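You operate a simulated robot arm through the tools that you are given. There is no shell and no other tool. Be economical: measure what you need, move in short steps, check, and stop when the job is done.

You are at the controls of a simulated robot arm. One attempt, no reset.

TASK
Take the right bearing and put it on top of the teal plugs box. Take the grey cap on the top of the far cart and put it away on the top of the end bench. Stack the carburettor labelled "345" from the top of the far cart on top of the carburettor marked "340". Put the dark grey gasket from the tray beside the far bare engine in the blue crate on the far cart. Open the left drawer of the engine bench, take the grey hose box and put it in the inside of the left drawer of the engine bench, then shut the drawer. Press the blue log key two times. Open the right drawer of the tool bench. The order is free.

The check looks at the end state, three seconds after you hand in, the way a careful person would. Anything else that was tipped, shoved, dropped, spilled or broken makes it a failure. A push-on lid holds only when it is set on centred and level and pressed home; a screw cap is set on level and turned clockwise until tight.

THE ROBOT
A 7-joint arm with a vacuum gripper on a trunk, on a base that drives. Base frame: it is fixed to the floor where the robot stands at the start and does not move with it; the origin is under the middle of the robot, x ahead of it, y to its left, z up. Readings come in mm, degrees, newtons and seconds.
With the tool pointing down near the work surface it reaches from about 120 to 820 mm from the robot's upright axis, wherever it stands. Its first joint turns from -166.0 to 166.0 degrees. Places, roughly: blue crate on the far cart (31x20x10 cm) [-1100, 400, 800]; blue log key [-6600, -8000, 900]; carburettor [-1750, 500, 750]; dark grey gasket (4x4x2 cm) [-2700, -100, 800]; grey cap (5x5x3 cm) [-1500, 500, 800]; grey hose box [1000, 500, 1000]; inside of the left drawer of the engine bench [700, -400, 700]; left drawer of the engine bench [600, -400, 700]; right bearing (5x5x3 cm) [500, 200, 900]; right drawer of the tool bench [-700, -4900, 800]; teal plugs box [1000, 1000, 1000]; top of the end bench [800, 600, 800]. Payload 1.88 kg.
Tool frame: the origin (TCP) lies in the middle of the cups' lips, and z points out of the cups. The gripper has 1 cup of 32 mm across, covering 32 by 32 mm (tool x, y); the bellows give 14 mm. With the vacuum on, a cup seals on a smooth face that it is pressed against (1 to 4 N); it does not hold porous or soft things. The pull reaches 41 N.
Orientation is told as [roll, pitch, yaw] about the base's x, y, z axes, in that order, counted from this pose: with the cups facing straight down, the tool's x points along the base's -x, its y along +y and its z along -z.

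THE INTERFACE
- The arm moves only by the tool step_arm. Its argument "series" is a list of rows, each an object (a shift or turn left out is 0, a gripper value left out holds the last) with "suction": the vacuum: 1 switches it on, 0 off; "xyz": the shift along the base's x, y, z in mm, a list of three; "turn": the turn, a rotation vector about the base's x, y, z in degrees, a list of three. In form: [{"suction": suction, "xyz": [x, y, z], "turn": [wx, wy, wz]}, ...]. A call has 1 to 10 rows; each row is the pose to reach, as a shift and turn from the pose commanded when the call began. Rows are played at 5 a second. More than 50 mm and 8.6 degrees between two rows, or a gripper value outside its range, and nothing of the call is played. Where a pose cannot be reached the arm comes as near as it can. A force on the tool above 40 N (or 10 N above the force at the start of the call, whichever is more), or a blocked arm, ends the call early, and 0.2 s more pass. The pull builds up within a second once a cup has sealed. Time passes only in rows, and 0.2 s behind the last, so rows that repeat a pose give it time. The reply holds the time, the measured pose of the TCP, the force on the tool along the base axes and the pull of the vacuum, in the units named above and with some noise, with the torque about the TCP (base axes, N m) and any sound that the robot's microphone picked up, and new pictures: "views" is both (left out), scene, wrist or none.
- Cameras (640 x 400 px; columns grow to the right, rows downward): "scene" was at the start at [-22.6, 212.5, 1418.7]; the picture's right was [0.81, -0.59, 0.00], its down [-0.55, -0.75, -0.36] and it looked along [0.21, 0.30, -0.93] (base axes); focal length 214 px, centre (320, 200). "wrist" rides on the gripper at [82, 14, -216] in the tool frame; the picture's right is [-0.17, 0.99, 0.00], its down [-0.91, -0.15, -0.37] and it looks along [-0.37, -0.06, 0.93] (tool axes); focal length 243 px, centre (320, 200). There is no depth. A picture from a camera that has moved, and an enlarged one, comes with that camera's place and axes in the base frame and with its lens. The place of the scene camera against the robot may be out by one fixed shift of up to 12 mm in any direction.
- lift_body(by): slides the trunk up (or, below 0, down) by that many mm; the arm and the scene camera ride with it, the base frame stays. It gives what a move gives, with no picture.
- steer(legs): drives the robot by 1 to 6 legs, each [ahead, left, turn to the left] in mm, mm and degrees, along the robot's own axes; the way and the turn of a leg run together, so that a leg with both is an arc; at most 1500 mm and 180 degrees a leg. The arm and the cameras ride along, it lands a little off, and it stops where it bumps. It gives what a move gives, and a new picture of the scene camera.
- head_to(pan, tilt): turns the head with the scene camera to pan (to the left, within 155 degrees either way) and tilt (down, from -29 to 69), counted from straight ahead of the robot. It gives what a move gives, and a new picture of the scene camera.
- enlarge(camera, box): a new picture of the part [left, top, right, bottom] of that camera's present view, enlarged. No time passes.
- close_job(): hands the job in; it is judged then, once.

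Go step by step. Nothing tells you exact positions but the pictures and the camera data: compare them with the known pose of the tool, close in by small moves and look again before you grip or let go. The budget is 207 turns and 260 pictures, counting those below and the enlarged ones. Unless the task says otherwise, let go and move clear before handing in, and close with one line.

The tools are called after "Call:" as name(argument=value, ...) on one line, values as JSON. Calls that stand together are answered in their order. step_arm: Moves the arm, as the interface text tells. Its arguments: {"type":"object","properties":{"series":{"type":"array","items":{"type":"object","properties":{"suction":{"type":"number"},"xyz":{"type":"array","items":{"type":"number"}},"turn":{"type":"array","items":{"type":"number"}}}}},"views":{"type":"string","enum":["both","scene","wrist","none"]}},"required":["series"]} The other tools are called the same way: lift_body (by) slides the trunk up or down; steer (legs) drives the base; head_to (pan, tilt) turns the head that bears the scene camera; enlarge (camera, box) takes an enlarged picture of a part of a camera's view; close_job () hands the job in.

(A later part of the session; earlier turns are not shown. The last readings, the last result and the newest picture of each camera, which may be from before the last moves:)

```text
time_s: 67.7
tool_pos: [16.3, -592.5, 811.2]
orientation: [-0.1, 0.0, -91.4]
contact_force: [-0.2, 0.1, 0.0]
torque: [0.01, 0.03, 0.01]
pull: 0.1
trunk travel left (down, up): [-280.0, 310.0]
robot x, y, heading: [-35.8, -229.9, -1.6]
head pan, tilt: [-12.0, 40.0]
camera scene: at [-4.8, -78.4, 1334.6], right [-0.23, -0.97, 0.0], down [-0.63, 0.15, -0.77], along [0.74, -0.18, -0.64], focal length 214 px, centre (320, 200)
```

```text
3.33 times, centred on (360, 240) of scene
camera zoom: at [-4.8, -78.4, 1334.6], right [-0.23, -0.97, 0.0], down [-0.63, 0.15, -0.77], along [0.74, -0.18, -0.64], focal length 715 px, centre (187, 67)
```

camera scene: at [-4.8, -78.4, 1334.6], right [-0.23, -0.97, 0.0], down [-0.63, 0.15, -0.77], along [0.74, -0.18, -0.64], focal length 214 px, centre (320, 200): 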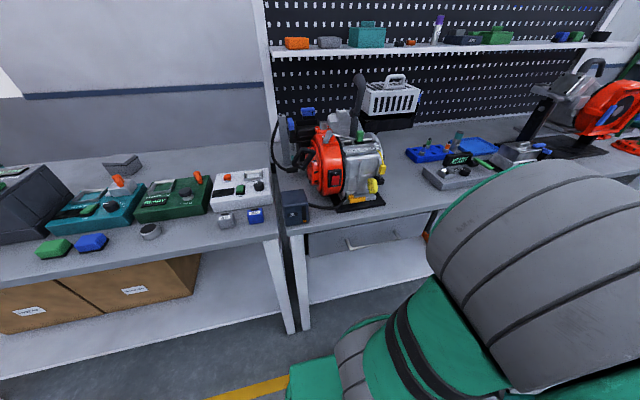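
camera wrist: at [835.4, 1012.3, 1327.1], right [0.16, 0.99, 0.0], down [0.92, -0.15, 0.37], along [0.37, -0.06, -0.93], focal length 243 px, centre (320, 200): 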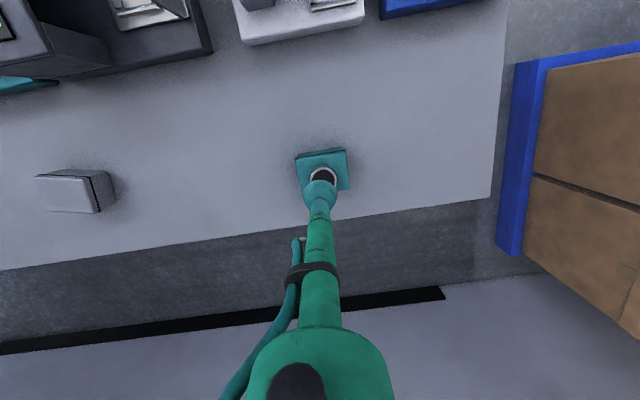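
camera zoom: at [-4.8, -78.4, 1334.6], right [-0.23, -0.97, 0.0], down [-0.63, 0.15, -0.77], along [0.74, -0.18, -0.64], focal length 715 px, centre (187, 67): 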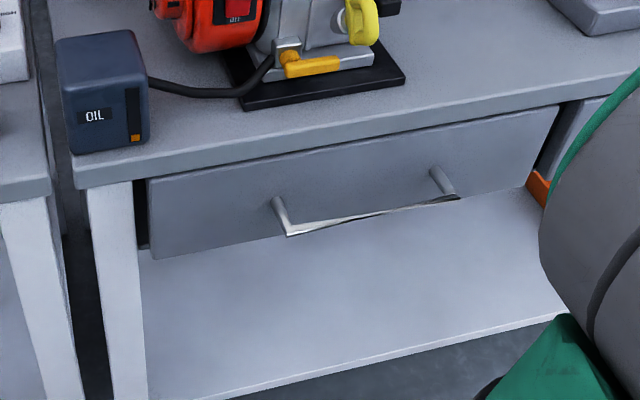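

Drawer face is at x≈441, y −147…−597, z 696–818; handle bar at z 750. I'll stand back and to the left, then suck onto the face left of the handle and pull.

Call:
steer(legs=[[-165, 0, 1.5], [0, 385, 0]])

Call:
step_arm(series=[{"xyz": [45, 10, 0], "turn": [0, 0, 8]}, {"xyz": [90, 10, 0], "turn": [0, 0, 16]}, {"xyz": [135, 10, 0], "turn": [0, 0, 24]}, {"xyz": [180, 10, 0], "turn": [0, 0, 32]}, {"xyz": [225, 10, 0], "turn": [0, 0, 40]}, {"xyz": [260, 5, 0], "turn": [0, 0, 48]}, {"xyz": [260, 0, 0], "turn": [0, 0, 56]}, {"xyz": [260, 0, 0], "turn": [0, 0, 64]}, {"xyz": [260, 0, 0], "turn": [0, 0, 72]}, {"xyz": [260, 0, 0], "turn": [0, 0, 80]}], views="none")

```text
time_s: 71.2
tool_pos: [-143.5, -200.5, 810.9]
orientation: [0.1, 0.0, -89.7]
contact_force: [0.1, 0.4, 0.1]
torque: [0.04, 0.01, 0.0]
pull: 0.0
trunk travel left (down, up): [-280.0, 310.0]
robot x, y, heading: [-204.5, 163.1, 0.4]
head pan, tilt: [-12.0, 40.0]
camera scene: at [-179.8, 311.6, 1334.6], right [-0.2, -0.98, 0.0], down [-0.63, 0.13, -0.77], along [0.75, -0.15, -0.64], focal length 214 px, centre (320, 200)
```

scene: 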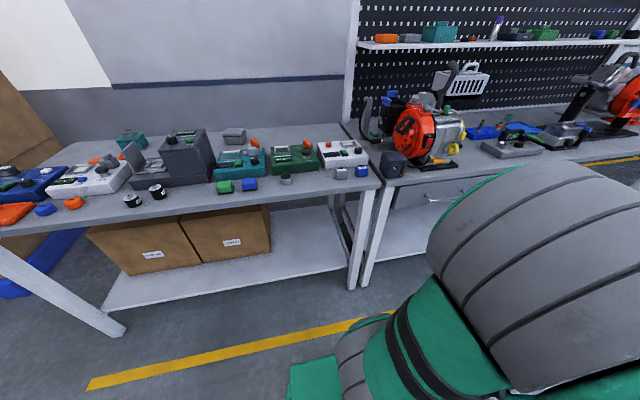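

```text
time_s: 73.4
tool_pos: [116.9, -200.8, 811.1]
orientation: [0.0, 0.1, -9.5]
contact_force: [0.3, -0.5, -0.5]
torque: [0.02, 0.03, -0.01]
pull: 0.0
trunk travel left (down, up): [-280.0, 310.0]
robot x, y, heading: [-207.3, 163.6, 0.6]
head pan, tilt: [-12.0, 40.0]
```

Now tilt the tool to face +x (the drawer).

Call:
step_arm(series=[{"xyz": [12, 0, -3], "turn": [0, -8.5, 0]}, {"xyz": [24, 0, -6], "turn": [0, -17, 0]}, {"xyz": [36, 0, -9], "turn": [0, -25.5, 0]}, {"xyz": [48, 0, -12], "turn": [0, -34, 0]}, {"xyz": [60, 0, -15], "turn": [0, -42.5, 0]}, {"xyz": [72, 0, -18], "turn": [0, -51, 0]}, {"xyz": [84, 0, -21], "turn": [0, -59.5, 0]}, {"xyz": [96, 0, -24], "turn": [0, -68, 0]}, {"xyz": [108, 0, -27], "turn": [0, -76.5, 0]}, {"xyz": [120, 0, -30], "turn": [0, -85, 0]}], views="both")

```text
time_s: 75.6
tool_pos: [239.2, -202.3, 782.2]
orientation: [62.7, -79.2, -63.3]
contact_force: [-0.6, -0.6, 0.5]
torque: [-0.01, 0.07, 0.01]
pull: 0.0
trunk travel left (down, up): [-280.0, 310.0]
robot x, y, heading: [-207.9, 162.4, 0.4]
head pan, tilt: [-12.0, 40.0]
camera scene: at [-179.9, 312.0, 1334.7], right [-0.2, -0.98, 0.0], down [-0.63, 0.13, -0.77], along [0.75, -0.15, -0.64], focal length 214 px, centre (320, 200)
camera wrist: at [17.3, -174.2, 721.0], right [0.03, 0.94, 0.33], down [-0.3, -0.3, 0.9], along [0.95, -0.12, 0.27], focal length 243 px, centre (320, 200)
```

scene: 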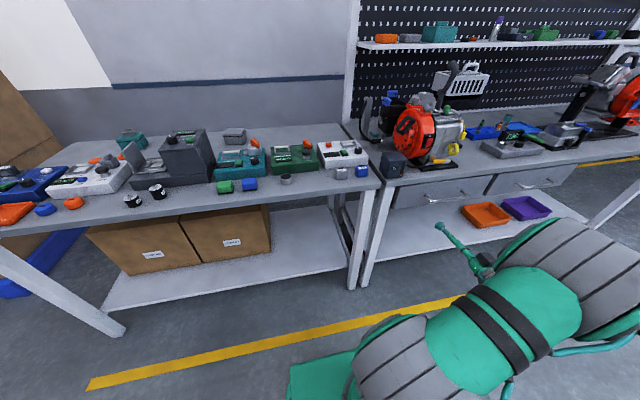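
wrist: 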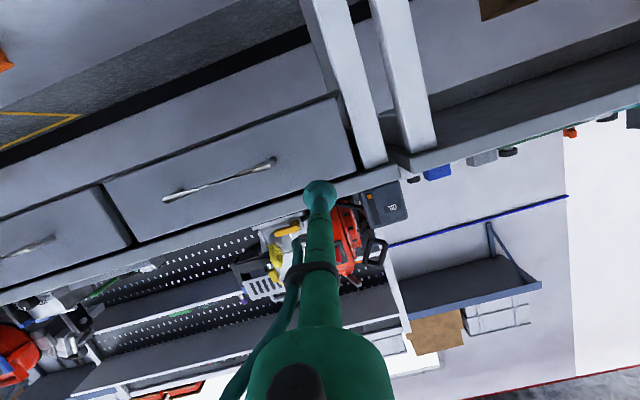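

Wrist view confirms the drawer geometry. Align level with the face and approach to ~20 mm.

Call:
step_arm(series=[{"xyz": [40, -3, -8], "turn": [0, -2.5, 0]}, {"xyz": [80, -6, -16], "turn": [0, -5, 0]}, {"xyz": [120, -9, -24], "turn": [0, -5, 0]}, {"xyz": [160, -11, -27], "turn": [0, -5, 0]}, {"xyz": [182, -11, -27], "turn": [0, -5, 0]}, {"xyz": [182, -11, -27], "turn": [0, -5, 0]}], views="both")

```text
time_s: 77.0
tool_pos: [420.2, -208.7, 754.7]
orientation: [89.8, -80.3, -89.9]
contact_force: [-0.7, 0.7, -0.8]
torque: [0.02, 0.01, -0.04]
pull: 0.1
trunk travel left (down, up): [-280.0, 310.0]
robot x, y, heading: [-207.5, 161.8, 0.1]
head pan, tilt: [-12.0, 40.0]
camera scene: at [-179.7, 311.7, 1334.6], right [-0.2, -0.98, 0.0], down [-0.63, 0.13, -0.77], along [0.75, -0.15, -0.64], focal length 214 px, centre (320, 200)
camera wrist: at [205.4, -180.7, 674.9], right [0.0, 0.94, 0.33], down [-0.37, -0.3, 0.88], along [0.93, -0.12, 0.35], focal length 243 px, centre (320, 200)
```

scene: 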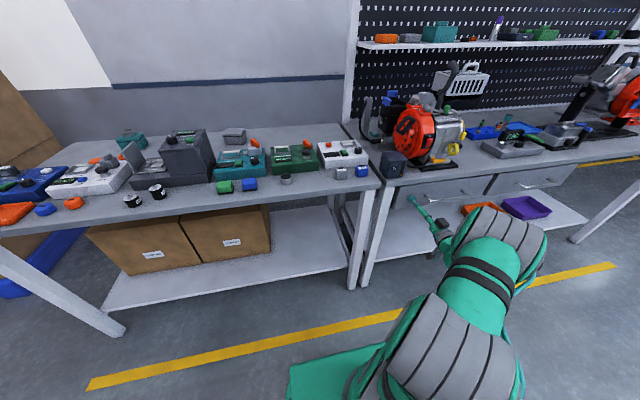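
wrist: 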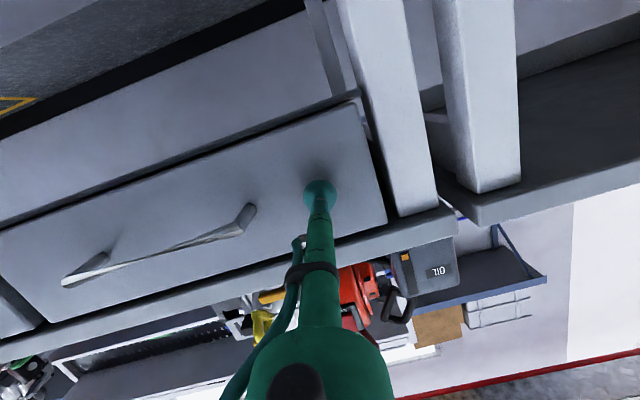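

The cup is in front of the blank area left of the handle. Press with suction.

Call:
step_arm(series=[{"suction": 1, "xyz": [12, 0, 0]}, {"xyz": [18, 0, 0]}, {"xyz": [22, 0, 0]}, {"xyz": [25, 0, 0]}, {"xyz": [28, 0, 0]}], views="none")

```text
time_s: 78.2
tool_pos: [445.2, -208.4, 754.1]
orientation: [90.2, -80.3, -89.9]
contact_force: [-13.3, 9.8, 7.4]
torque: [-0.15, 0.14, -0.21]
pull: 41.4
trunk travel left (down, up): [-280.0, 310.0]
robot x, y, heading: [-209.5, 162.8, 0.4]
head pan, tilt: [-12.0, 40.0]
stopped in row 5: the force on the tool passed its limit at 41 N (the readings are from after the stop); the commanded pose is now the measured one
```

Sealed. Now pull the drawer out slowly.

Call:
step_arm(series=[{"xyz": [-4, 0, 0]}, {"xyz": [-12, 0, 0]}, {"xyz": [-25, 0, 0]}, {"xyz": [-40, 0, 0]}, {"xyz": [-60, 0, 0]}, {"xyz": [-80, 0, 0]}, {"xyz": [-100, 0, 0]}], views="scene")

```text
time_s: 79.8
tool_pos: [344.9, -210.6, 753.1]
orientation: [89.0, -80.2, -88.9]
contact_force: [-0.6, 8.4, 4.8]
torque: [-0.21, 0.01, -0.16]
pull: 40.6
trunk travel left (down, up): [-280.0, 310.0]
robot x, y, heading: [-207.2, 164.0, 0.3]
head pan, tilt: [-12.0, 40.0]
camera scene: at [-180.5, 312.7, 1334.5], right [-0.2, -0.98, 0.0], down [-0.63, 0.13, -0.77], along [0.75, -0.15, -0.64], focal length 214 px, centre (320, 200)
```

scene: 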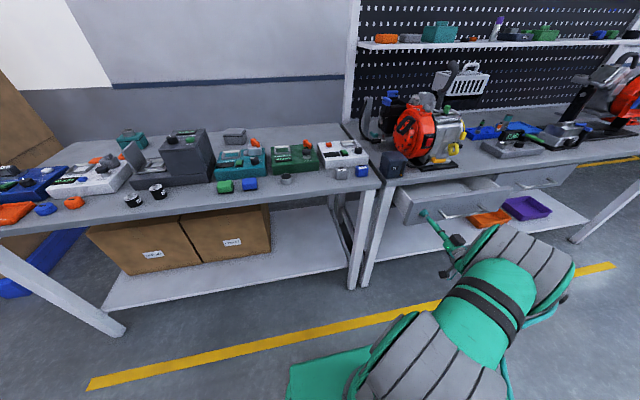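

The drawer is coming out smoothly. Keep pulling.

Call:
step_arm(series=[{"xyz": [-20, 0, 0]}, {"xyz": [-40, 0, 0]}, {"xyz": [-60, 0, 0]}, {"xyz": [-80, 0, 0]}, {"xyz": [-100, 0, 0]}, {"xyz": [-120, 0, 0]}, {"xyz": [-135, 0, 0]}, {"xyz": [-150, 0, 0]}], views="scene")

Call:
enlarge(camera="scene", box=[360, 140, 520, 260])

```text
time_s: 81.6
tool_pos: [196.8, -209.5, 753.4]
orientation: [89.9, -80.2, -90.1]
contact_force: [-0.4, -7.8, 4.9]
torque: [0.01, 0.12, 0.07]
pull: 40.8
trunk travel left (down, up): [-280.0, 310.0]
robot x, y, heading: [-207.4, 160.9, 0.4]
head pan, tilt: [-12.0, 40.0]
camera scene: at [-180.4, 311.5, 1334.8], right [-0.2, -0.98, 0.0], down [-0.63, 0.13, -0.77], along [0.75, -0.15, -0.64], focal length 214 px, centre (320, 200)
```

scene: 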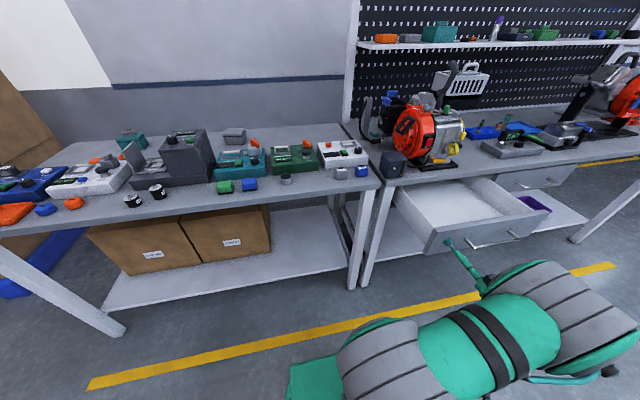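

```text
3.33 times, centred on (440, 200) of scene
camera zoom: at [-180.4, 311.5, 1334.8], right [-0.2, -0.98, 0.0], down [-0.63, 0.13, -0.77], along [0.75, -0.15, -0.64], focal length 715 px, centre (-80, 200)
```

zoom: 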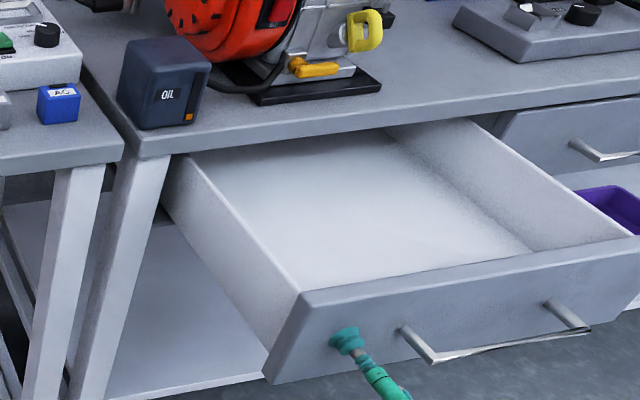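

Open 245 mm, enough. Release, back away, and un-tilt the tool.

Call:
step_arm(series=[{"suction": 0, "xyz": [0, 0, 0]}, {"xyz": [0, 0, 0]}, {"xyz": [-5, 0, 0]}, {"xyz": [-25, 0, 0]}, {"xyz": [-50, 0, 10], "turn": [0, 4, 0]}, {"xyz": [-65, 10, 40], "turn": [0, 12, 0]}, {"xyz": [-75, 20, 80], "turn": [0, 20, 0]}, {"xyz": [-80, 30, 120], "turn": [0, 28, 0]}, {"xyz": [-80, 40, 165], "turn": [0, 36, 0]}, {"xyz": [-80, 50, 210], "turn": [0, 44, 0]}], views="none")

Call:
step_arm(series=[{"xyz": [0, 10, 40], "turn": [0, 8, 0]}, {"xyz": [0, 20, 80], "turn": [0, 16, 0]}, {"xyz": [0, 30, 120], "turn": [0, 24, 0]}, {"xyz": [0, 40, 150], "turn": [0, 32, 0]}, {"xyz": [0, 50, 170], "turn": [0, 40, 0]}, {"xyz": [0, 60, 180], "turn": [0, 46, 0]}, {"xyz": [0, 60, 180], "turn": [0, 46, 0]}], views="scene")

```text
time_s: 83.8
tool_pos: [114.1, -159.5, 960.7]
orientation: [10.1, -44.9, -14.1]
contact_force: [0.1, -0.3, -0.1]
torque: [0.02, -0.04, 0.01]
pull: 0.1
trunk travel left (down, up): [-280.0, 310.0]
robot x, y, heading: [-209.7, 159.8, 0.3]
head pan, tilt: [-12.0, 40.0]
```

```text
time_s: 85.4
tool_pos: [117.3, -100.7, 1140.4]
orientation: [0.2, 0.2, -9.9]
contact_force: [0.2, -1.3, 0.3]
torque: [0.0, 0.02, 0.02]
pull: 0.1
trunk travel left (down, up): [-280.0, 310.0]
robot x, y, heading: [-206.3, 163.3, 0.5]
head pan, tilt: [-12.0, 40.0]
camera scene: at [-180.0, 312.0, 1334.6], right [-0.2, -0.98, 0.0], down [-0.63, 0.13, -0.77], along [0.75, -0.15, -0.64], focal length 214 px, centre (320, 200)
```

scene: 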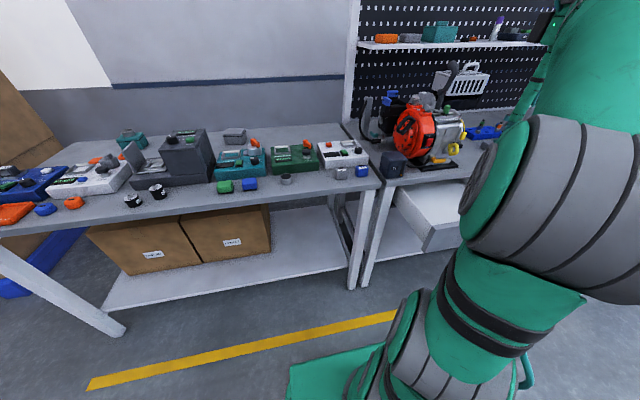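

The bearing sits on the teal box. Next the grey hose box at ~(944,528): raise the trunk and drive there facing the bench.

Call:
lift_body(by=300)

Call:
steer(legs=[[0, 340, -0.4], [335, 0, 0]])

Call:
step_arm(series=[{"xyz": [45, 10, -10], "turn": [0, 0, 3]}, {"xyz": [90, 20, -20], "turn": [0, 0, 6]}, {"xyz": [135, 30, -30], "turn": [0, 0, 9.5]}, {"xyz": [178, 45, -45], "turn": [0, 0, 9.5]}, {"xyz": [215, 65, -60], "turn": [0, 0, 9.5]}, {"xyz": [250, 85, -80], "turn": [0, 0, 9.5]}, {"xyz": [280, 105, -110], "turn": [0, 0, 9.5]}, {"xyz": [300, 125, -145], "turn": [0, 0, 9.5]}, {"xyz": [310, 145, -185], "turn": [0, 0, 9.5]}, {"xyz": [315, 165, -225], "turn": [0, 0, 9.5]}], views="both")

```text
time_s: 88.4
tool_pos: [116.1, -101.0, 1440.1]
orientation: [0.1, 0.2, -9.8]
contact_force: [-0.1, 0.0, -1.0]
torque: [-0.01, 0.0, -0.01]
pull: 0.1
trunk travel left (down, up): [-580.0, 10.0]
robot x, y, heading: [-206.6, 161.8, 0.5]
head pan, tilt: [-12.0, 40.0]
```

```text
time_s: 92.4
tool_pos: [463.0, 222.8, 1441.0]
orientation: [0.1, 0.1, -11.0]
contact_force: [-0.2, -0.2, -0.3]
torque: [-0.01, 0.03, 0.0]
pull: 0.1
trunk travel left (down, up): [-580.0, 10.0]
robot x, y, heading: [141.2, 490.4, -0.7]
head pan, tilt: [-12.0, 40.0]
camera scene: at [175.0, 641.4, 1634.6], right [-0.22, -0.98, 0.0], down [-0.63, 0.14, -0.77], along [0.75, -0.17, -0.64], focal length 214 px, centre (320, 200)
```

scene: 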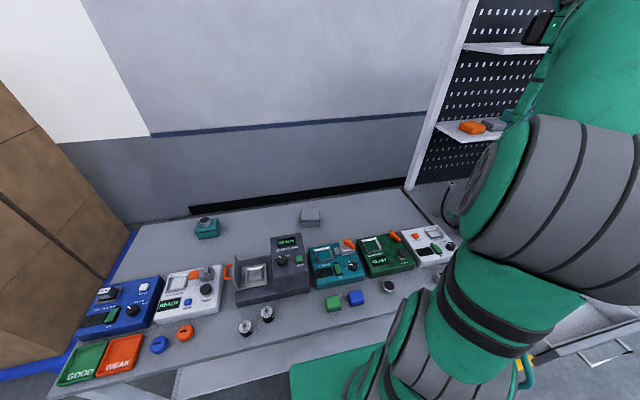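

```text
time_s: 94.6
tool_pos: [779.8, 389.7, 1213.5]
orientation: [0.1, 0.2, -1.5]
contact_force: [-0.3, 0.4, 1.5]
torque: [0.04, -0.02, 0.01]
pull: 0.0
trunk travel left (down, up): [-580.0, 10.0]
robot x, y, heading: [143.9, 492.4, -0.7]
head pan, tilt: [-12.0, 40.0]
camera scene: at [174.8, 641.5, 1634.7], right [-0.22, -0.98, 0.0], down [-0.63, 0.14, -0.77], along [0.75, -0.17, -0.64], focal length 214 px, centre (320, 200)
camera wrist: at [699.4, 405.9, 1428.7], right [0.19, 0.98, 0.0], down [0.91, -0.18, 0.37], along [0.37, -0.07, -0.93], focal length 243 px, centre (320, 200)
```

scene: 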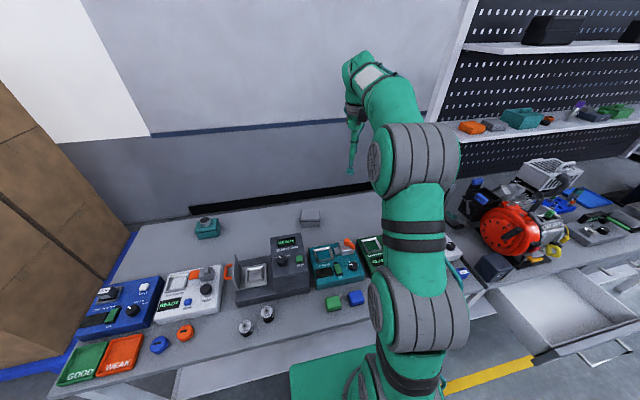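
wrist: 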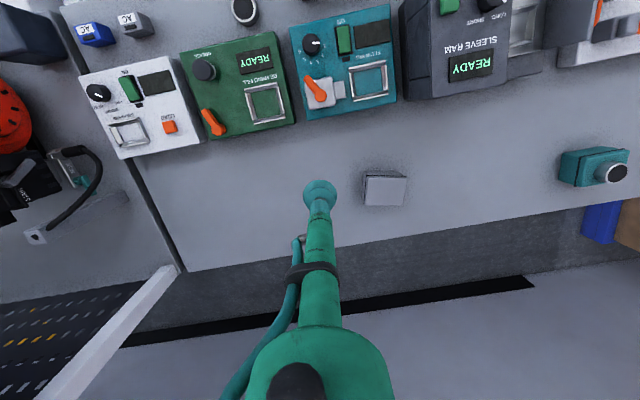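

Hose box centre at about (919,521). Move over it.

Call:
step_arm(series=[{"xyz": [20, 19, -33], "turn": [0, 0, 1]}, {"xyz": [40, 38, -66], "turn": [0, 0, 1]}, {"xyz": [60, 57, -99], "turn": [0, 0, 1]}, {"xyz": [80, 76, -132], "turn": [0, 0, 1]}, {"xyz": [100, 94, -165], "turn": [0, 0, 1]}, {"xyz": [120, 112, -198], "turn": [0, 0, 1]}, {"xyz": [138, 130, -230], "turn": [0, 0, 1]}, {"xyz": [138, 130, -240], "turn": [0, 0, 1]}, {"xyz": [138, 130, -240], "turn": [0, 0, 1]}], views="wrist")

Call:
enlarge(camera="wrist", box=[240, 100, 400, 220])

```text
time_s: 96.6
tool_pos: [916.0, 518.3, 973.8]
orientation: [0.0, 0.1, -0.5]
contact_force: [0.3, -1.2, 0.0]
torque: [0.03, -0.01, -0.02]
pull: 0.0
trunk travel left (down, up): [-580.0, 10.0]
robot x, y, heading: [144.8, 492.2, -1.0]
head pan, tilt: [-12.0, 40.0]
camera wrist: at [835.1, 532.5, 1189.6], right [0.17, 0.98, 0.0], down [0.91, -0.16, 0.37], along [0.37, -0.06, -0.93], focal length 243 px, centre (320, 200)
```

wrist: 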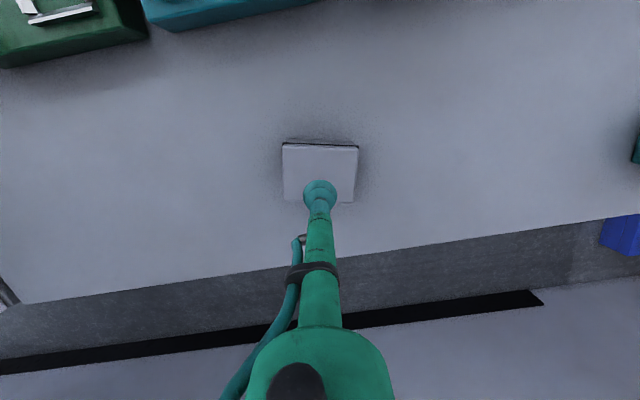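

```text
3.33 times, centred on (320, 160) of wrist
camera zoom: at [835.1, 532.5, 1189.6], right [0.17, 0.98, 0.0], down [0.91, -0.16, 0.37], along [0.37, -0.06, -0.93], focal length 809 px, centre (320, 333)
```

zoom: 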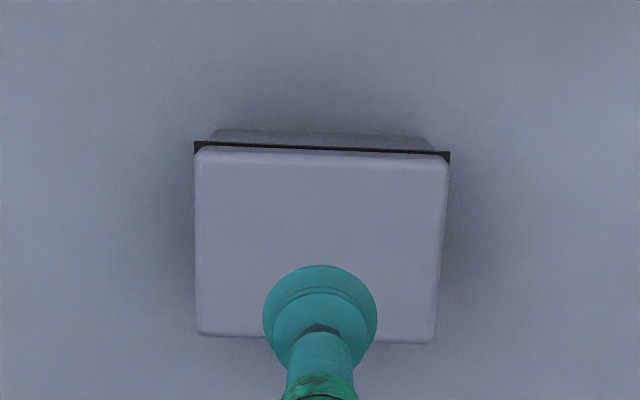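

Centred over the hose box. Descend with suction.

Call:
step_arm(series=[{"suction": 1, "xyz": [-1, 2, -45]}, {"xyz": [-1, 2, -65]}, {"xyz": [-1, 2, -71]}, {"xyz": [-1, 2, -75]}, {"xyz": [-1, 2, -78]}], views="none")

```text
time_s: 97.8
tool_pos: [914.7, 520.4, 902.0]
orientation: [0.0, -0.3, -0.4]
contact_force: [-8.5, -0.6, 31.6]
torque: [0.02, -0.08, -0.15]
pull: 41.1
trunk travel left (down, up): [-580.0, 10.0]
robot x, y, heading: [145.2, 492.3, -0.6]
head pan, tilt: [-12.0, 40.0]
```

Call:
step_arm(series=[{"xyz": [0, 0, 8]}, {"xyz": [0, 0, 20]}, {"xyz": [0, 0, 50]}, {"xyz": [0, 0, 95]}, {"xyz": [-10, 0, 140]}, {"xyz": [-30, 0, 180]}, {"xyz": [-60, 0, 210]}], views="both")

```text
time_s: 99.4
tool_pos: [852.5, 520.8, 1107.6]
orientation: [0.1, 0.2, -0.6]
contact_force: [0.4, 0.7, -1.5]
torque: [0.02, 0.03, -0.05]
pull: 40.7
trunk travel left (down, up): [-580.0, 10.0]
robot x, y, heading: [143.4, 492.7, -0.8]
head pan, tilt: [-12.0, 40.0]
camera scene: at [174.2, 641.5, 1634.6], right [-0.22, -0.98, 0.0], down [-0.63, 0.14, -0.77], along [0.75, -0.17, -0.64], focal length 214 px, centre (320, 200)
camera wrist: at [771.8, 534.0, 1322.9], right [0.17, 0.98, 0.0], down [0.91, -0.16, 0.37], along [0.37, -0.06, -0.93], focal length 243 px, centre (320, 200)
```

scene: 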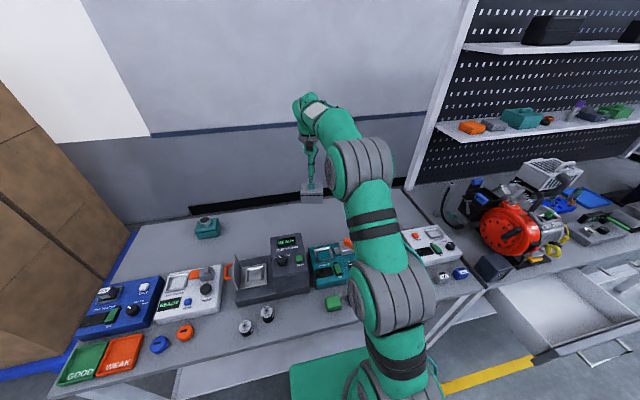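
wrist: 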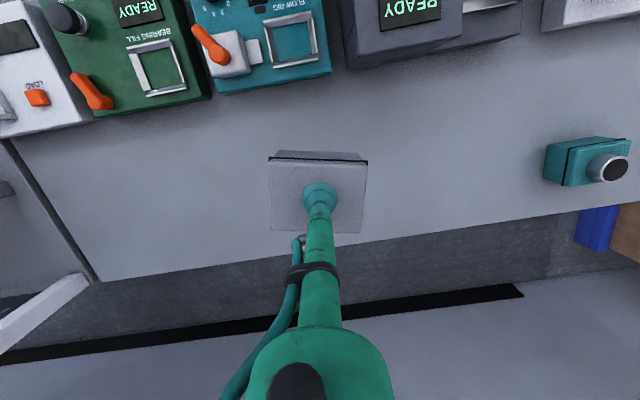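

The box is up in one piece. Retract, then drive back to the open drawer.

Call:
step_arm(series=[{"xyz": [-45, 0, 10]}, {"xyz": [-90, 0, 20]}, {"xyz": [-135, 0, 30]}, {"xyz": [-180, 0, 30]}, {"xyz": [-225, 0, 30]}, {"xyz": [-270, 0, 30]}, {"xyz": [-315, 0, 30]}, {"xyz": [-355, 0, 30]}], views="none")

Call:
steer(legs=[[-345, 0, 0.8], [0, -690, 0]])

```text
time_s: 101.2
tool_pos: [496.6, 521.2, 1139.7]
orientation: [0.1, 0.0, -0.5]
contact_force: [0.5, -0.7, -1.4]
torque: [0.02, 0.01, 0.0]
pull: 40.9
trunk travel left (down, up): [-580.0, 10.0]
robot x, y, heading: [143.2, 493.5, -0.9]
head pan, tilt: [-12.0, 40.0]
```

```text
time_s: 106.8
tool_pos: [159.0, -155.8, 1140.0]
orientation: [0.2, 0.1, 0.6]
contact_force: [-0.5, 0.6, -1.8]
torque: [0.0, 0.0, 0.01]
pull: 40.1
trunk travel left (down, up): [-580.0, 10.0]
robot x, y, heading: [-191.7, -194.2, 0.4]
head pan, tilt: [-12.0, 40.0]
camera scene: at [-166.6, -42.5, 1634.6], right [-0.2, -0.98, 0.0], down [-0.63, 0.13, -0.77], along [0.75, -0.16, -0.64], focal length 214 px, centre (320, 200)
```

scene: 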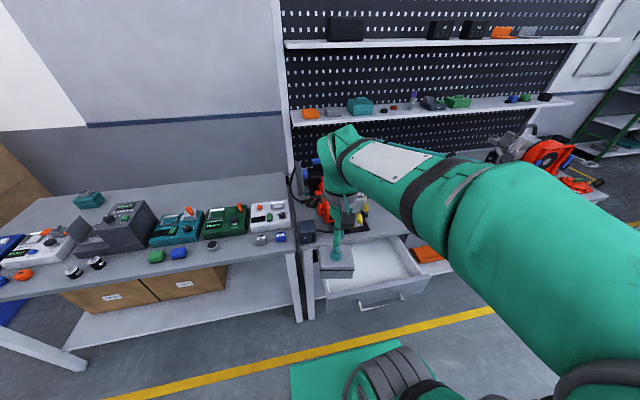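

Call:
step_arm(series=[{"xyz": [30, -37, 0]}, {"xyz": [60, -74, 0]}, {"xyz": [90, -111, 0]}, {"xyz": [120, -148, 0]}, {"xyz": [148, -185, 0]}, {"xyz": [156, -214, 0]}, {"xyz": [156, -214, 0]}], views="none")

Call:
lift_body(by=-210)

Call:
step_arm(series=[{"xyz": [0, 0, 0]}], views="both")

```text
time_s: 108.4
tool_pos: [314.3, -373.1, 1138.1]
orientation: [0.1, 0.1, 0.5]
contact_force: [-0.5, -0.1, -1.0]
torque: [-0.01, 0.04, -0.01]
pull: 40.5
trunk travel left (down, up): [-580.0, 10.0]
robot x, y, heading: [-194.0, -191.1, 0.4]
head pan, tilt: [-12.0, 40.0]
```

```text
time_s: 110.7
tool_pos: [313.2, -372.8, 928.1]
orientation: [0.2, 0.2, 0.7]
contact_force: [0.9, -0.5, -2.3]
torque: [0.03, -0.01, -0.01]
pull: 40.5
trunk travel left (down, up): [-370.0, 220.0]
robot x, y, heading: [-195.6, -193.2, 0.4]
head pan, tilt: [-12.0, 40.0]
```

```text
time_s: 111.1
tool_pos: [312.6, -371.5, 928.3]
orientation: [0.2, 0.1, 0.7]
contact_force: [0.3, -0.1, -1.7]
torque: [-0.03, -0.04, 0.02]
pull: 40.5
trunk travel left (down, up): [-370.0, 220.0]
robot x, y, heading: [-192.9, -190.9, 0.4]
head pan, tilt: [-12.0, 40.0]
camera scene: at [-166.5, -42.4, 1424.7], right [-0.2, -0.98, 0.0], down [-0.63, 0.13, -0.77], along [0.75, -0.16, -0.64], focal length 214 px, centre (320, 200)
camera wrist: at [233.0, -359.2, 1142.9], right [0.15, 0.99, 0.0], down [0.92, -0.14, 0.37], along [0.37, -0.06, -0.93], focal length 243 px, centre (320, 200)
```

scene: 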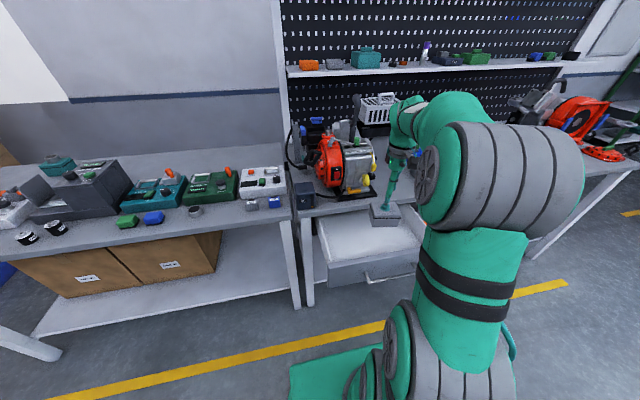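
wrist: 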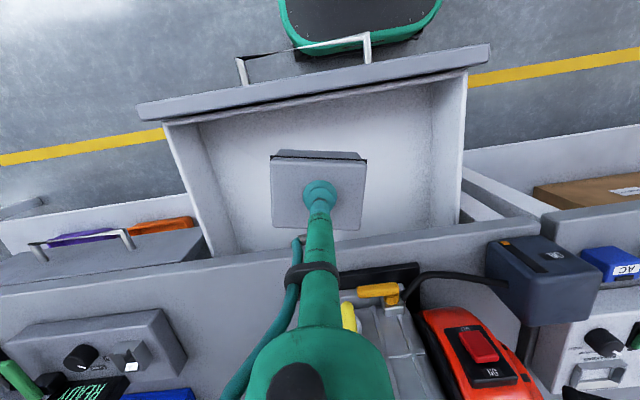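

Box is over the drawer centre. Lower it in.

Call:
step_arm(series=[{"xyz": [0, 0, -45]}, {"xyz": [0, 0, -90]}, {"xyz": [0, 0, -125]}, {"xyz": [0, 0, -135]}, {"xyz": [0, 0, -140]}, {"xyz": [0, 0, -145]}], views="wrist")

```text
time_s: 112.5
tool_pos: [313.6, -372.4, 781.7]
orientation: [0.1, 0.1, 0.6]
contact_force: [0.5, 0.4, -1.2]
torque: [-0.05, 0.0, -0.01]
pull: 40.2
trunk travel left (down, up): [-370.0, 220.0]
robot x, y, heading: [-192.2, -191.1, 0.1]
head pan, tilt: [-12.0, 40.0]
camera wrist: at [232.9, -359.4, 996.8], right [0.15, 0.99, 0.0], down [0.92, -0.14, 0.37], along [0.37, -0.06, -0.93], focal length 243 px, centre (320, 200)
```

wrist: 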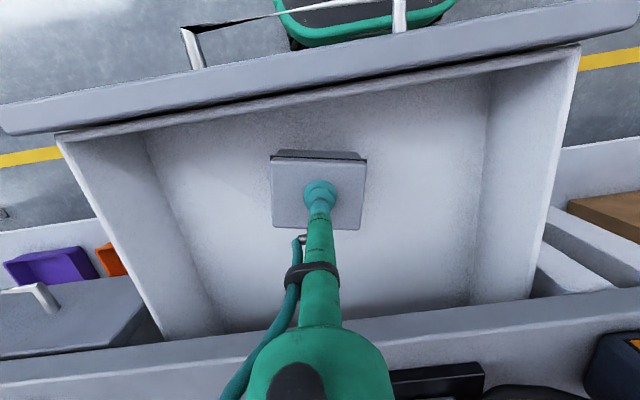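

Call:
step_arm(series=[{"xyz": [0, 0, -4]}, {"xyz": [0, 0, -8]}, {"xyz": [0, 0, -12]}, {"xyz": [0, 0, -15]}], views="none")

```text
time_s: 113.5
tool_pos: [314.7, -372.1, 766.5]
orientation: [0.1, 0.2, 0.6]
contact_force: [0.0, -0.3, -1.5]
torque: [-0.04, 0.01, 0.01]
pull: 40.4
trunk travel left (down, up): [-370.0, 220.0]
robot x, y, heading: [-193.9, -192.5, 0.3]
head pan, tilt: [-12.0, 40.0]
```

Call:
step_arm(series=[{"xyz": [0, 0, -3]}, {"xyz": [0, 0, -6]}, {"xyz": [0, 0, -9]}], views="none")

```text
time_s: 114.3
tool_pos: [315.2, -373.1, 762.3]
orientation: [0.0, -0.4, 0.6]
contact_force: [1.5, 1.9, 28.4]
torque: [0.13, 0.15, -0.24]
pull: 40.7
trunk travel left (down, up): [-370.0, 220.0]
robot x, y, heading: [-193.7, -192.3, 0.1]
head pan, tilt: [-12.0, 40.0]
```

Contact with the drawer floor. Release and rise.

Call:
step_arm(series=[{"suction": 0, "xyz": [0, 0, 3]}, {"xyz": [0, 0, 3]}, {"xyz": [0, 0, 6]}, {"xyz": [0, 0, 15]}, {"xyz": [0, 0, 50]}, {"xyz": [0, 0, 100]}, {"xyz": [0, 0, 150]}, {"xyz": [0, 0, 200]}], views="wrist")

```text
time_s: 116.1
tool_pos: [311.3, -372.0, 959.3]
orientation: [0.2, 0.2, 0.6]
contact_force: [-0.5, 0.2, -0.9]
torque: [-0.01, 0.04, -0.02]
pull: 0.1
trunk travel left (down, up): [-370.0, 220.0]
robot x, y, heading: [-197.8, -191.3, -0.0]
head pan, tilt: [-12.0, 40.0]
camera wrist: at [230.7, -359.0, 1174.5], right [0.15, 0.99, 0.0], down [0.92, -0.14, 0.37], along [0.37, -0.06, -0.93], focal length 243 px, centre (320, 200)
```

wrist: 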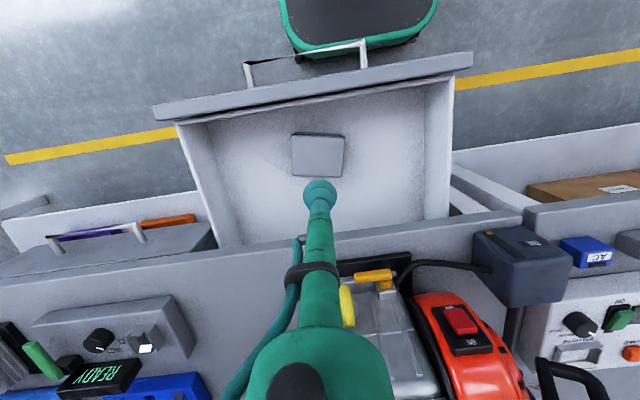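

Hose box rests in the drawer. Now back to the previous spot and push the drawer shut with the tilted tool.

Call:
step_arm(series=[{"xyz": [-40, -20, 10]}, {"xyz": [-80, -40, 20]}, {"xyz": [-120, -65, 20]}, {"xyz": [-155, -95, 20]}, {"xyz": [-185, -130, 20]}, {"xyz": [-200, -175, 20]}, {"xyz": [-200, -190, 20]}], views="none")

Call:
steer(legs=[[-5, 355, 0]])

Call:
step_arm(series=[{"xyz": [0, 0, -20], "turn": [0, -8.5, 0]}, {"xyz": [0, 0, -40], "turn": [0, -17, 0]}, {"xyz": [0, 0, -60], "turn": [0, -25.5, 0]}, {"xyz": [0, 0, -80], "turn": [0, -34, 0]}, {"xyz": [0, 0, -100], "turn": [0, -42.5, 0]}, {"xyz": [0, 0, -120], "turn": [0, -51, 0]}, {"xyz": [0, 0, -140], "turn": [0, -59.5, 0]}, {"xyz": [0, 0, -160], "turn": [0, -68, 0]}, {"xyz": [0, 0, -180], "turn": [0, -76.5, 0]}, {"xyz": [0, 0, -200], "turn": [0, -85, 0]}], views="both")

```text
time_s: 117.7
tool_pos: [115.9, -562.8, 980.7]
orientation: [0.1, 0.0, 0.7]
contact_force: [0.3, 0.0, -0.7]
torque: [0.03, -0.02, -0.04]
pull: 0.2
trunk travel left (down, up): [-370.0, 220.0]
robot x, y, heading: [-194.2, -190.5, 0.3]
head pan, tilt: [-12.0, 40.0]
```

```text
time_s: 120.0
tool_pos: [110.7, -207.5, 980.1]
orientation: [0.1, 0.0, 1.1]
contact_force: [-1.0, 0.0, 0.0]
torque: [0.04, 0.01, 0.02]
pull: 0.0
trunk travel left (down, up): [-370.0, 220.0]
robot x, y, heading: [-198.9, 156.9, 0.7]
head pan, tilt: [-12.0, 40.0]
camera scene: at [-176.1, 308.8, 1424.7], right [-0.19, -0.98, 0.0], down [-0.63, 0.13, -0.77], along [0.75, -0.15, -0.64], focal length 214 px, centre (320, 200)
```

scene: 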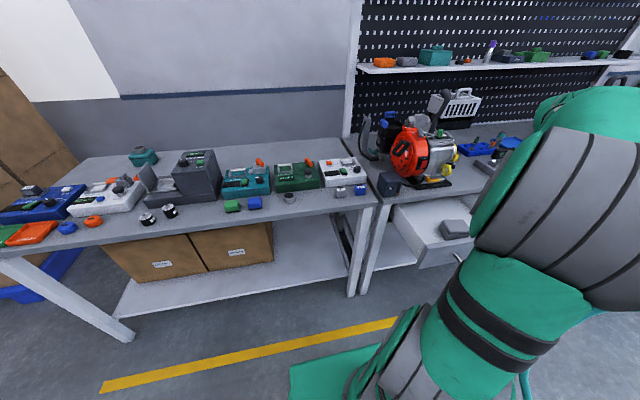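

```text
time_s: 122.2
tool_pos: [137.3, -237.6, 828.4]
orientation: [5.3, -82.9, -5.3]
contact_force: [0.5, 3.1, -4.5]
torque: [-0.04, -0.92, -0.58]
pull: 0.1
out of reach, approached as far as the arm can: row 10
trunk travel left (down, up): [-370.0, 220.0]
robot x, y, heading: [-202.6, 160.9, 0.9]
head pan, tilt: [-12.0, 40.0]
camera scene: at [-176.0, 309.0, 1424.2], right [-0.19, -0.98, 0.0], down [-0.63, 0.13, -0.77], along [0.75, -0.15, -0.64], focal length 214 px, centre (320, 200)
camera wrist: at [-86.5, -222.9, 772.5], right [0.02, 0.98, 0.18], down [-0.26, -0.16, 0.95], along [0.97, -0.06, 0.25], focal length 243 px, centre (320, 200)
```

scene: 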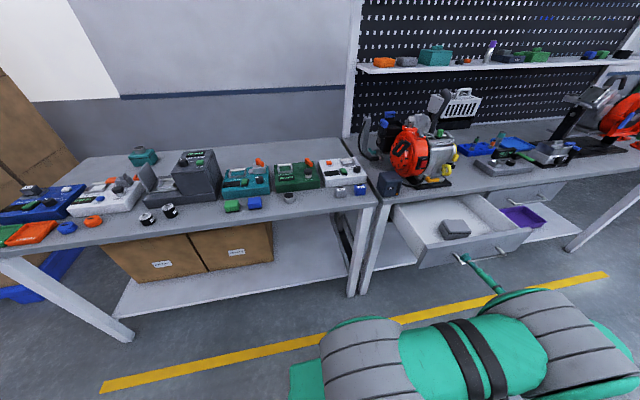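
wrist: 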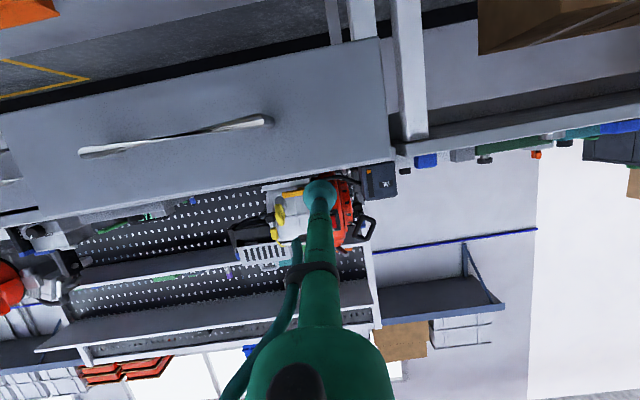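

Lower the trunk to bring the cup level with the drawer face.

Call:
lift_body(by=-75)

Call:
step_arm(series=[{"xyz": [0, 10, 0]}, {"xyz": [0, 27, 0]}, {"xyz": [0, 27, 0]}], views="both")

```text
time_s: 123.3
tool_pos: [136.7, -237.2, 752.7]
orientation: [4.9, -82.7, -4.8]
contact_force: [-0.6, 0.5, 0.8]
torque: [-0.01, -0.02, 0.02]
pull: 0.1
trunk travel left (down, up): [-295.0, 295.0]
robot x, y, heading: [-205.9, 156.0, 1.2]
head pan, tilt: [-12.0, 40.0]
```

```text
time_s: 124.1
tool_pos: [141.1, -215.0, 756.8]
orientation: [6.7, -82.3, -6.7]
contact_force: [0.0, 0.0, -0.2]
torque: [-0.01, 0.02, -0.02]
pull: 0.1
out of reach, approached as far as the arm can: row 2, 3
trunk travel left (down, up): [-295.0, 295.0]
robot x, y, heading: [-203.1, 158.5, 0.9]
head pan, tilt: [-12.0, 40.0]
camera scene: at [-176.1, 308.9, 1349.6], right [-0.19, -0.98, 0.0], down [-0.63, 0.13, -0.77], along [0.75, -0.15, -0.64], focal length 214 px, centre (320, 200)
camera wrist: at [-82.6, -199.5, 703.5], right [0.02, 0.98, 0.18], down [-0.25, -0.17, 0.95], along [0.97, -0.07, 0.24], focal length 243 px, centre (320, 200)
```

scene: 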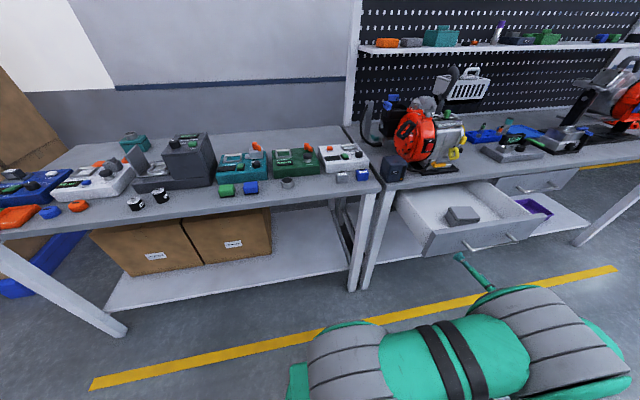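
wrist: 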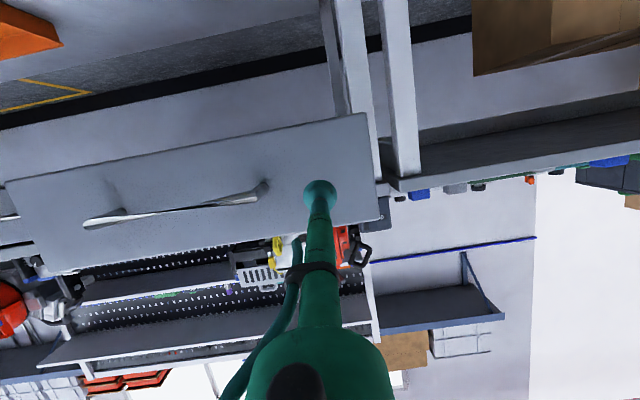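

Cup faces the drawer. Push forward.

Call:
step_arm(series=[{"xyz": [25, 0, 0], "turn": [0, -3, 0]}, {"xyz": [45, 0, 0], "turn": [0, -6, 0]}, {"xyz": [60, 0, 0], "turn": [0, -7, 0]}, {"xyz": [80, 0, 0], "turn": [0, -7, 0]}, {"xyz": [100, 0, 0], "turn": [0, -7, 0]}, {"xyz": [120, 0, 0], "turn": [0, -7, 0]}, {"xyz": [145, 0, 0], "turn": [0, -7, 0]}, {"xyz": [170, 0, 0], "turn": [0, -7, 0]}, {"xyz": [195, 0, 0], "turn": [0, -7, 0]}, {"xyz": [220, 0, 0], "turn": [0, -7, 0]}], views="scene")

```text
time_s: 126.3
tool_pos: [360.2, -213.7, 757.2]
orientation: [69.7, -89.3, -69.5]
contact_force: [1.4, 0.4, 0.9]
torque: [0.0, 0.01, -0.01]
pull: 0.1
out of reach, approached as far as the arm can: row 1, 2, 3, 4, 5, 6, 7
trunk travel left (down, up): [-295.0, 295.0]
robot x, y, heading: [-199.4, 160.7, 0.7]
head pan, tilt: [-12.0, 40.0]
camera scene: at [-176.2, 309.0, 1349.6], right [-0.19, -0.98, 0.0], down [-0.63, 0.12, -0.77], along [0.75, -0.15, -0.64], focal length 214 px, centre (320, 200)
```

scene: 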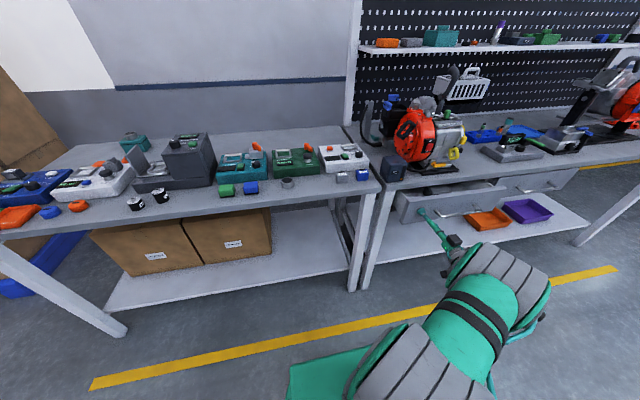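

Call:
step_arm(series=[{"xyz": [15, 0, 0]}, {"xyz": [30, 0, 0]}, {"xyz": [45, 0, 0]}, {"xyz": [60, 0, 0]}, {"xyz": [72, 0, 0]}, {"xyz": [80, 0, 0]}, {"xyz": [86, 0, 0]}, {"xyz": [90, 0, 0]}], views="scene")

Call:
enlarge(camera="scene", box=[360, 140, 520, 260])

```text
time_s: 128.1
tool_pos: [447.2, -214.3, 757.6]
orientation: [69.2, -89.3, -69.4]
contact_force: [-28.1, -0.7, 0.2]
torque: [-0.3, -0.06, 0.01]
pull: 0.0
trunk travel left (down, up): [-295.0, 295.0]
robot x, y, heading: [-204.1, 160.5, 0.8]
head pan, tilt: [-12.0, 40.0]
camera scene: at [-178.2, 309.0, 1349.7], right [-0.2, -0.98, 0.0], down [-0.63, 0.13, -0.77], along [0.75, -0.15, -0.64], focal length 214 px, centre (320, 200)
```

scene: 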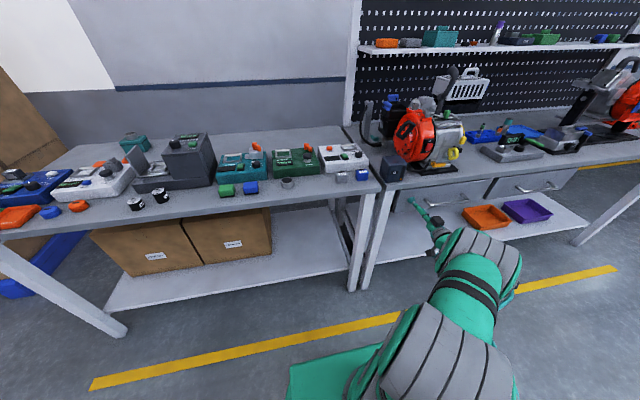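

```text
3.33 times, centred on (440, 200) of scene
camera zoom: at [-178.2, 309.0, 1349.7], right [-0.2, -0.98, 0.0], down [-0.63, 0.13, -0.77], along [0.75, -0.15, -0.64], focal length 715 px, centre (-80, 200)
```

zoom: 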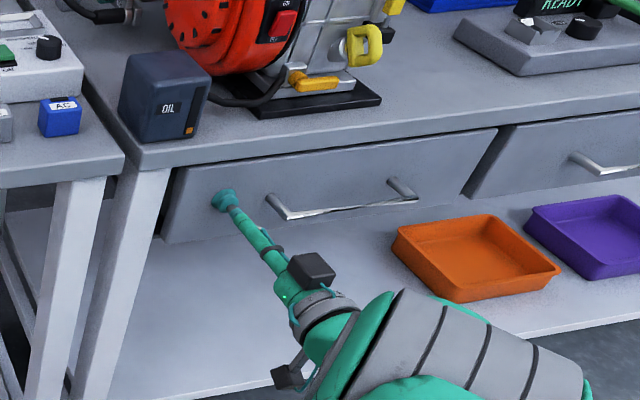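

Drawer is closed. Back off, un-tilt, raise, and turn round to the far cart.

Call:
step_arm(series=[{"xyz": [-20, 0, 0]}, {"xyz": [-60, 0, 0]}, {"xyz": [-105, 0, 0]}, {"xyz": [-150, 0, 0]}, {"xyz": [-195, 0, 15], "turn": [0, 8, 0]}, {"xyz": [-240, 0, 30], "turn": [0, 16, 0]}, {"xyz": [-280, 0, 50], "turn": [0, 24, 0]}, {"xyz": [-310, 10, 80], "turn": [0, 32, 0]}, {"xyz": [-320, 20, 120], "turn": [0, 40, 0]}, {"xyz": [-320, 30, 165], "turn": [0, 48, 0]}], views="none")

Call:
step_arm(series=[{"xyz": [0, 20, 40], "turn": [0, 8, 0]}, {"xyz": [0, 50, 75], "turn": [0, 16, 0]}, {"xyz": [0, 80, 110], "turn": [0, 24, 0]}, {"xyz": [0, 110, 140], "turn": [0, 32, 0]}, {"xyz": [0, 140, 160], "turn": [0, 41, 0]}, {"xyz": [0, 170, 180], "turn": [0, 41, 0]}, {"xyz": [0, 200, 200], "turn": [0, 41, 0]}], views="none")

Call:
steer(legs=[[0, 0, 179]])

Call:
head_to(pan=-15, tilt=35)

```text
time_s: 130.3
tool_pos: [127.1, -184.9, 919.5]
orientation: [0.7, -41.5, -0.9]
contact_force: [0.3, 0.8, 0.6]
torque: [0.02, -0.04, 0.01]
pull: 0.0
trunk travel left (down, up): [-295.0, 295.0]
robot x, y, heading: [-202.2, 158.3, 0.8]
head pan, tilt: [-12.0, 40.0]
```

```text
refused: row 5 steps farther than a row can; nothing moved
```

```text
time_s: 137.8
tool_pos: [-494.8, 535.4, 918.1]
orientation: [0.6, -41.7, 173.4]
contact_force: [0.3, 1.3, 0.4]
torque: [0.01, -0.03, 0.01]
pull: 0.1
trunk travel left (down, up): [-295.0, 295.0]
robot x, y, heading: [-200.7, 156.4, 175.0]
head pan, tilt: [-12.0, 40.0]
camera scene: at [-232.8, 18.9, 1349.6], right [0.29, 0.96, 0.0], down [0.61, -0.19, -0.77], along [-0.73, 0.22, -0.64], focal length 214 px, centre (320, 200)
```

scene: 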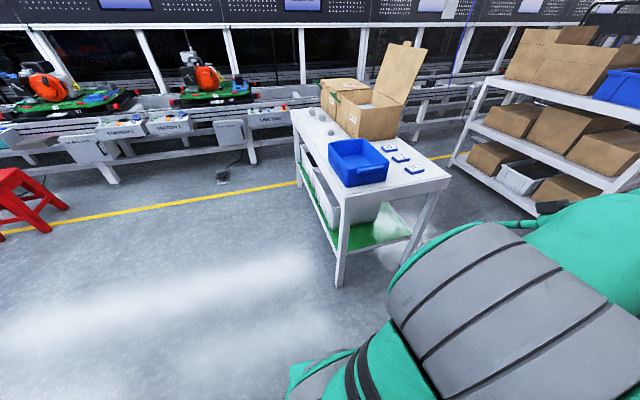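

```text
time_s: 138.5
tool_pos: [-496.0, 535.3, 919.4]
orientation: [0.7, -41.8, 173.5]
contact_force: [0.0, 0.6, -1.0]
torque: [0.01, -0.01, -0.03]
pull: 0.0
trunk travel left (down, up): [-295.0, 295.0]
robot x, y, heading: [-201.8, 158.3, 175.2]
head pan, tilt: [-15.0, 35.0]
camera scene: at [-234.3, 24.1, 1357.2], right [0.34, 0.94, 0.0], down [0.54, -0.2, -0.82], along [-0.77, 0.28, -0.57], focal length 214 px, centre (320, 200)
```

scene: 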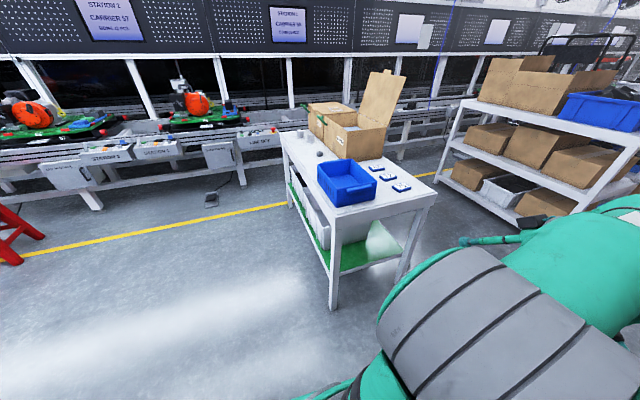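

Call:
enlarge(camera="scene", box=[270, 90, 430, 220])

Call:
enlarge(camera="scene", box=[0, 40, 280, 190])

```text
3.08 times, centred on (350, 155) of scene
camera zoom: at [-234.3, 24.1, 1357.2], right [0.34, 0.94, 0.0], down [0.54, -0.2, -0.82], along [-0.77, 0.28, -0.57], focal length 660 px, centre (228, 338)
```

zoom: 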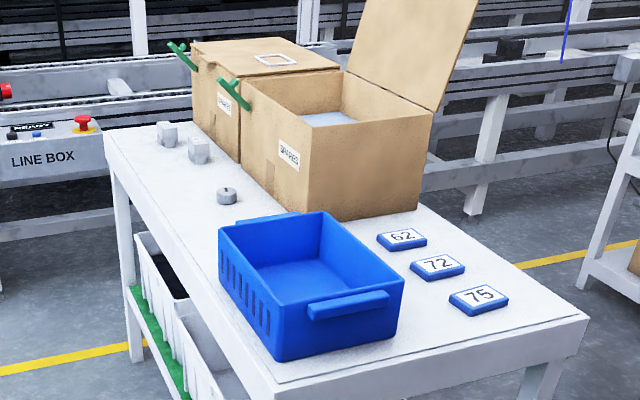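

```text
2.29 times, centred on (140, 115) of scene
camera zoom: at [-234.3, 24.1, 1357.2], right [0.34, 0.94, 0.0], down [0.54, -0.2, -0.82], along [-0.77, 0.28, -0.57], focal length 490 px, centre (731, 394)
```

zoom: 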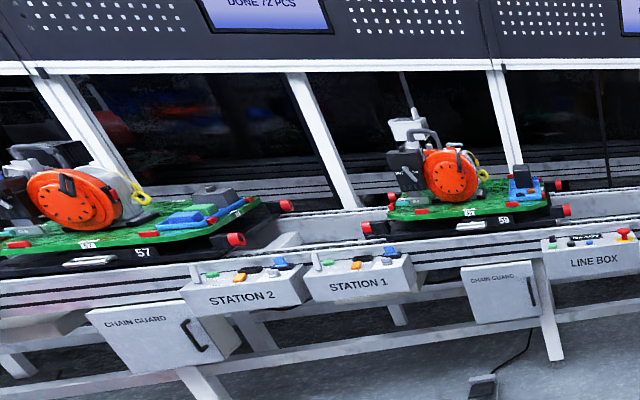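

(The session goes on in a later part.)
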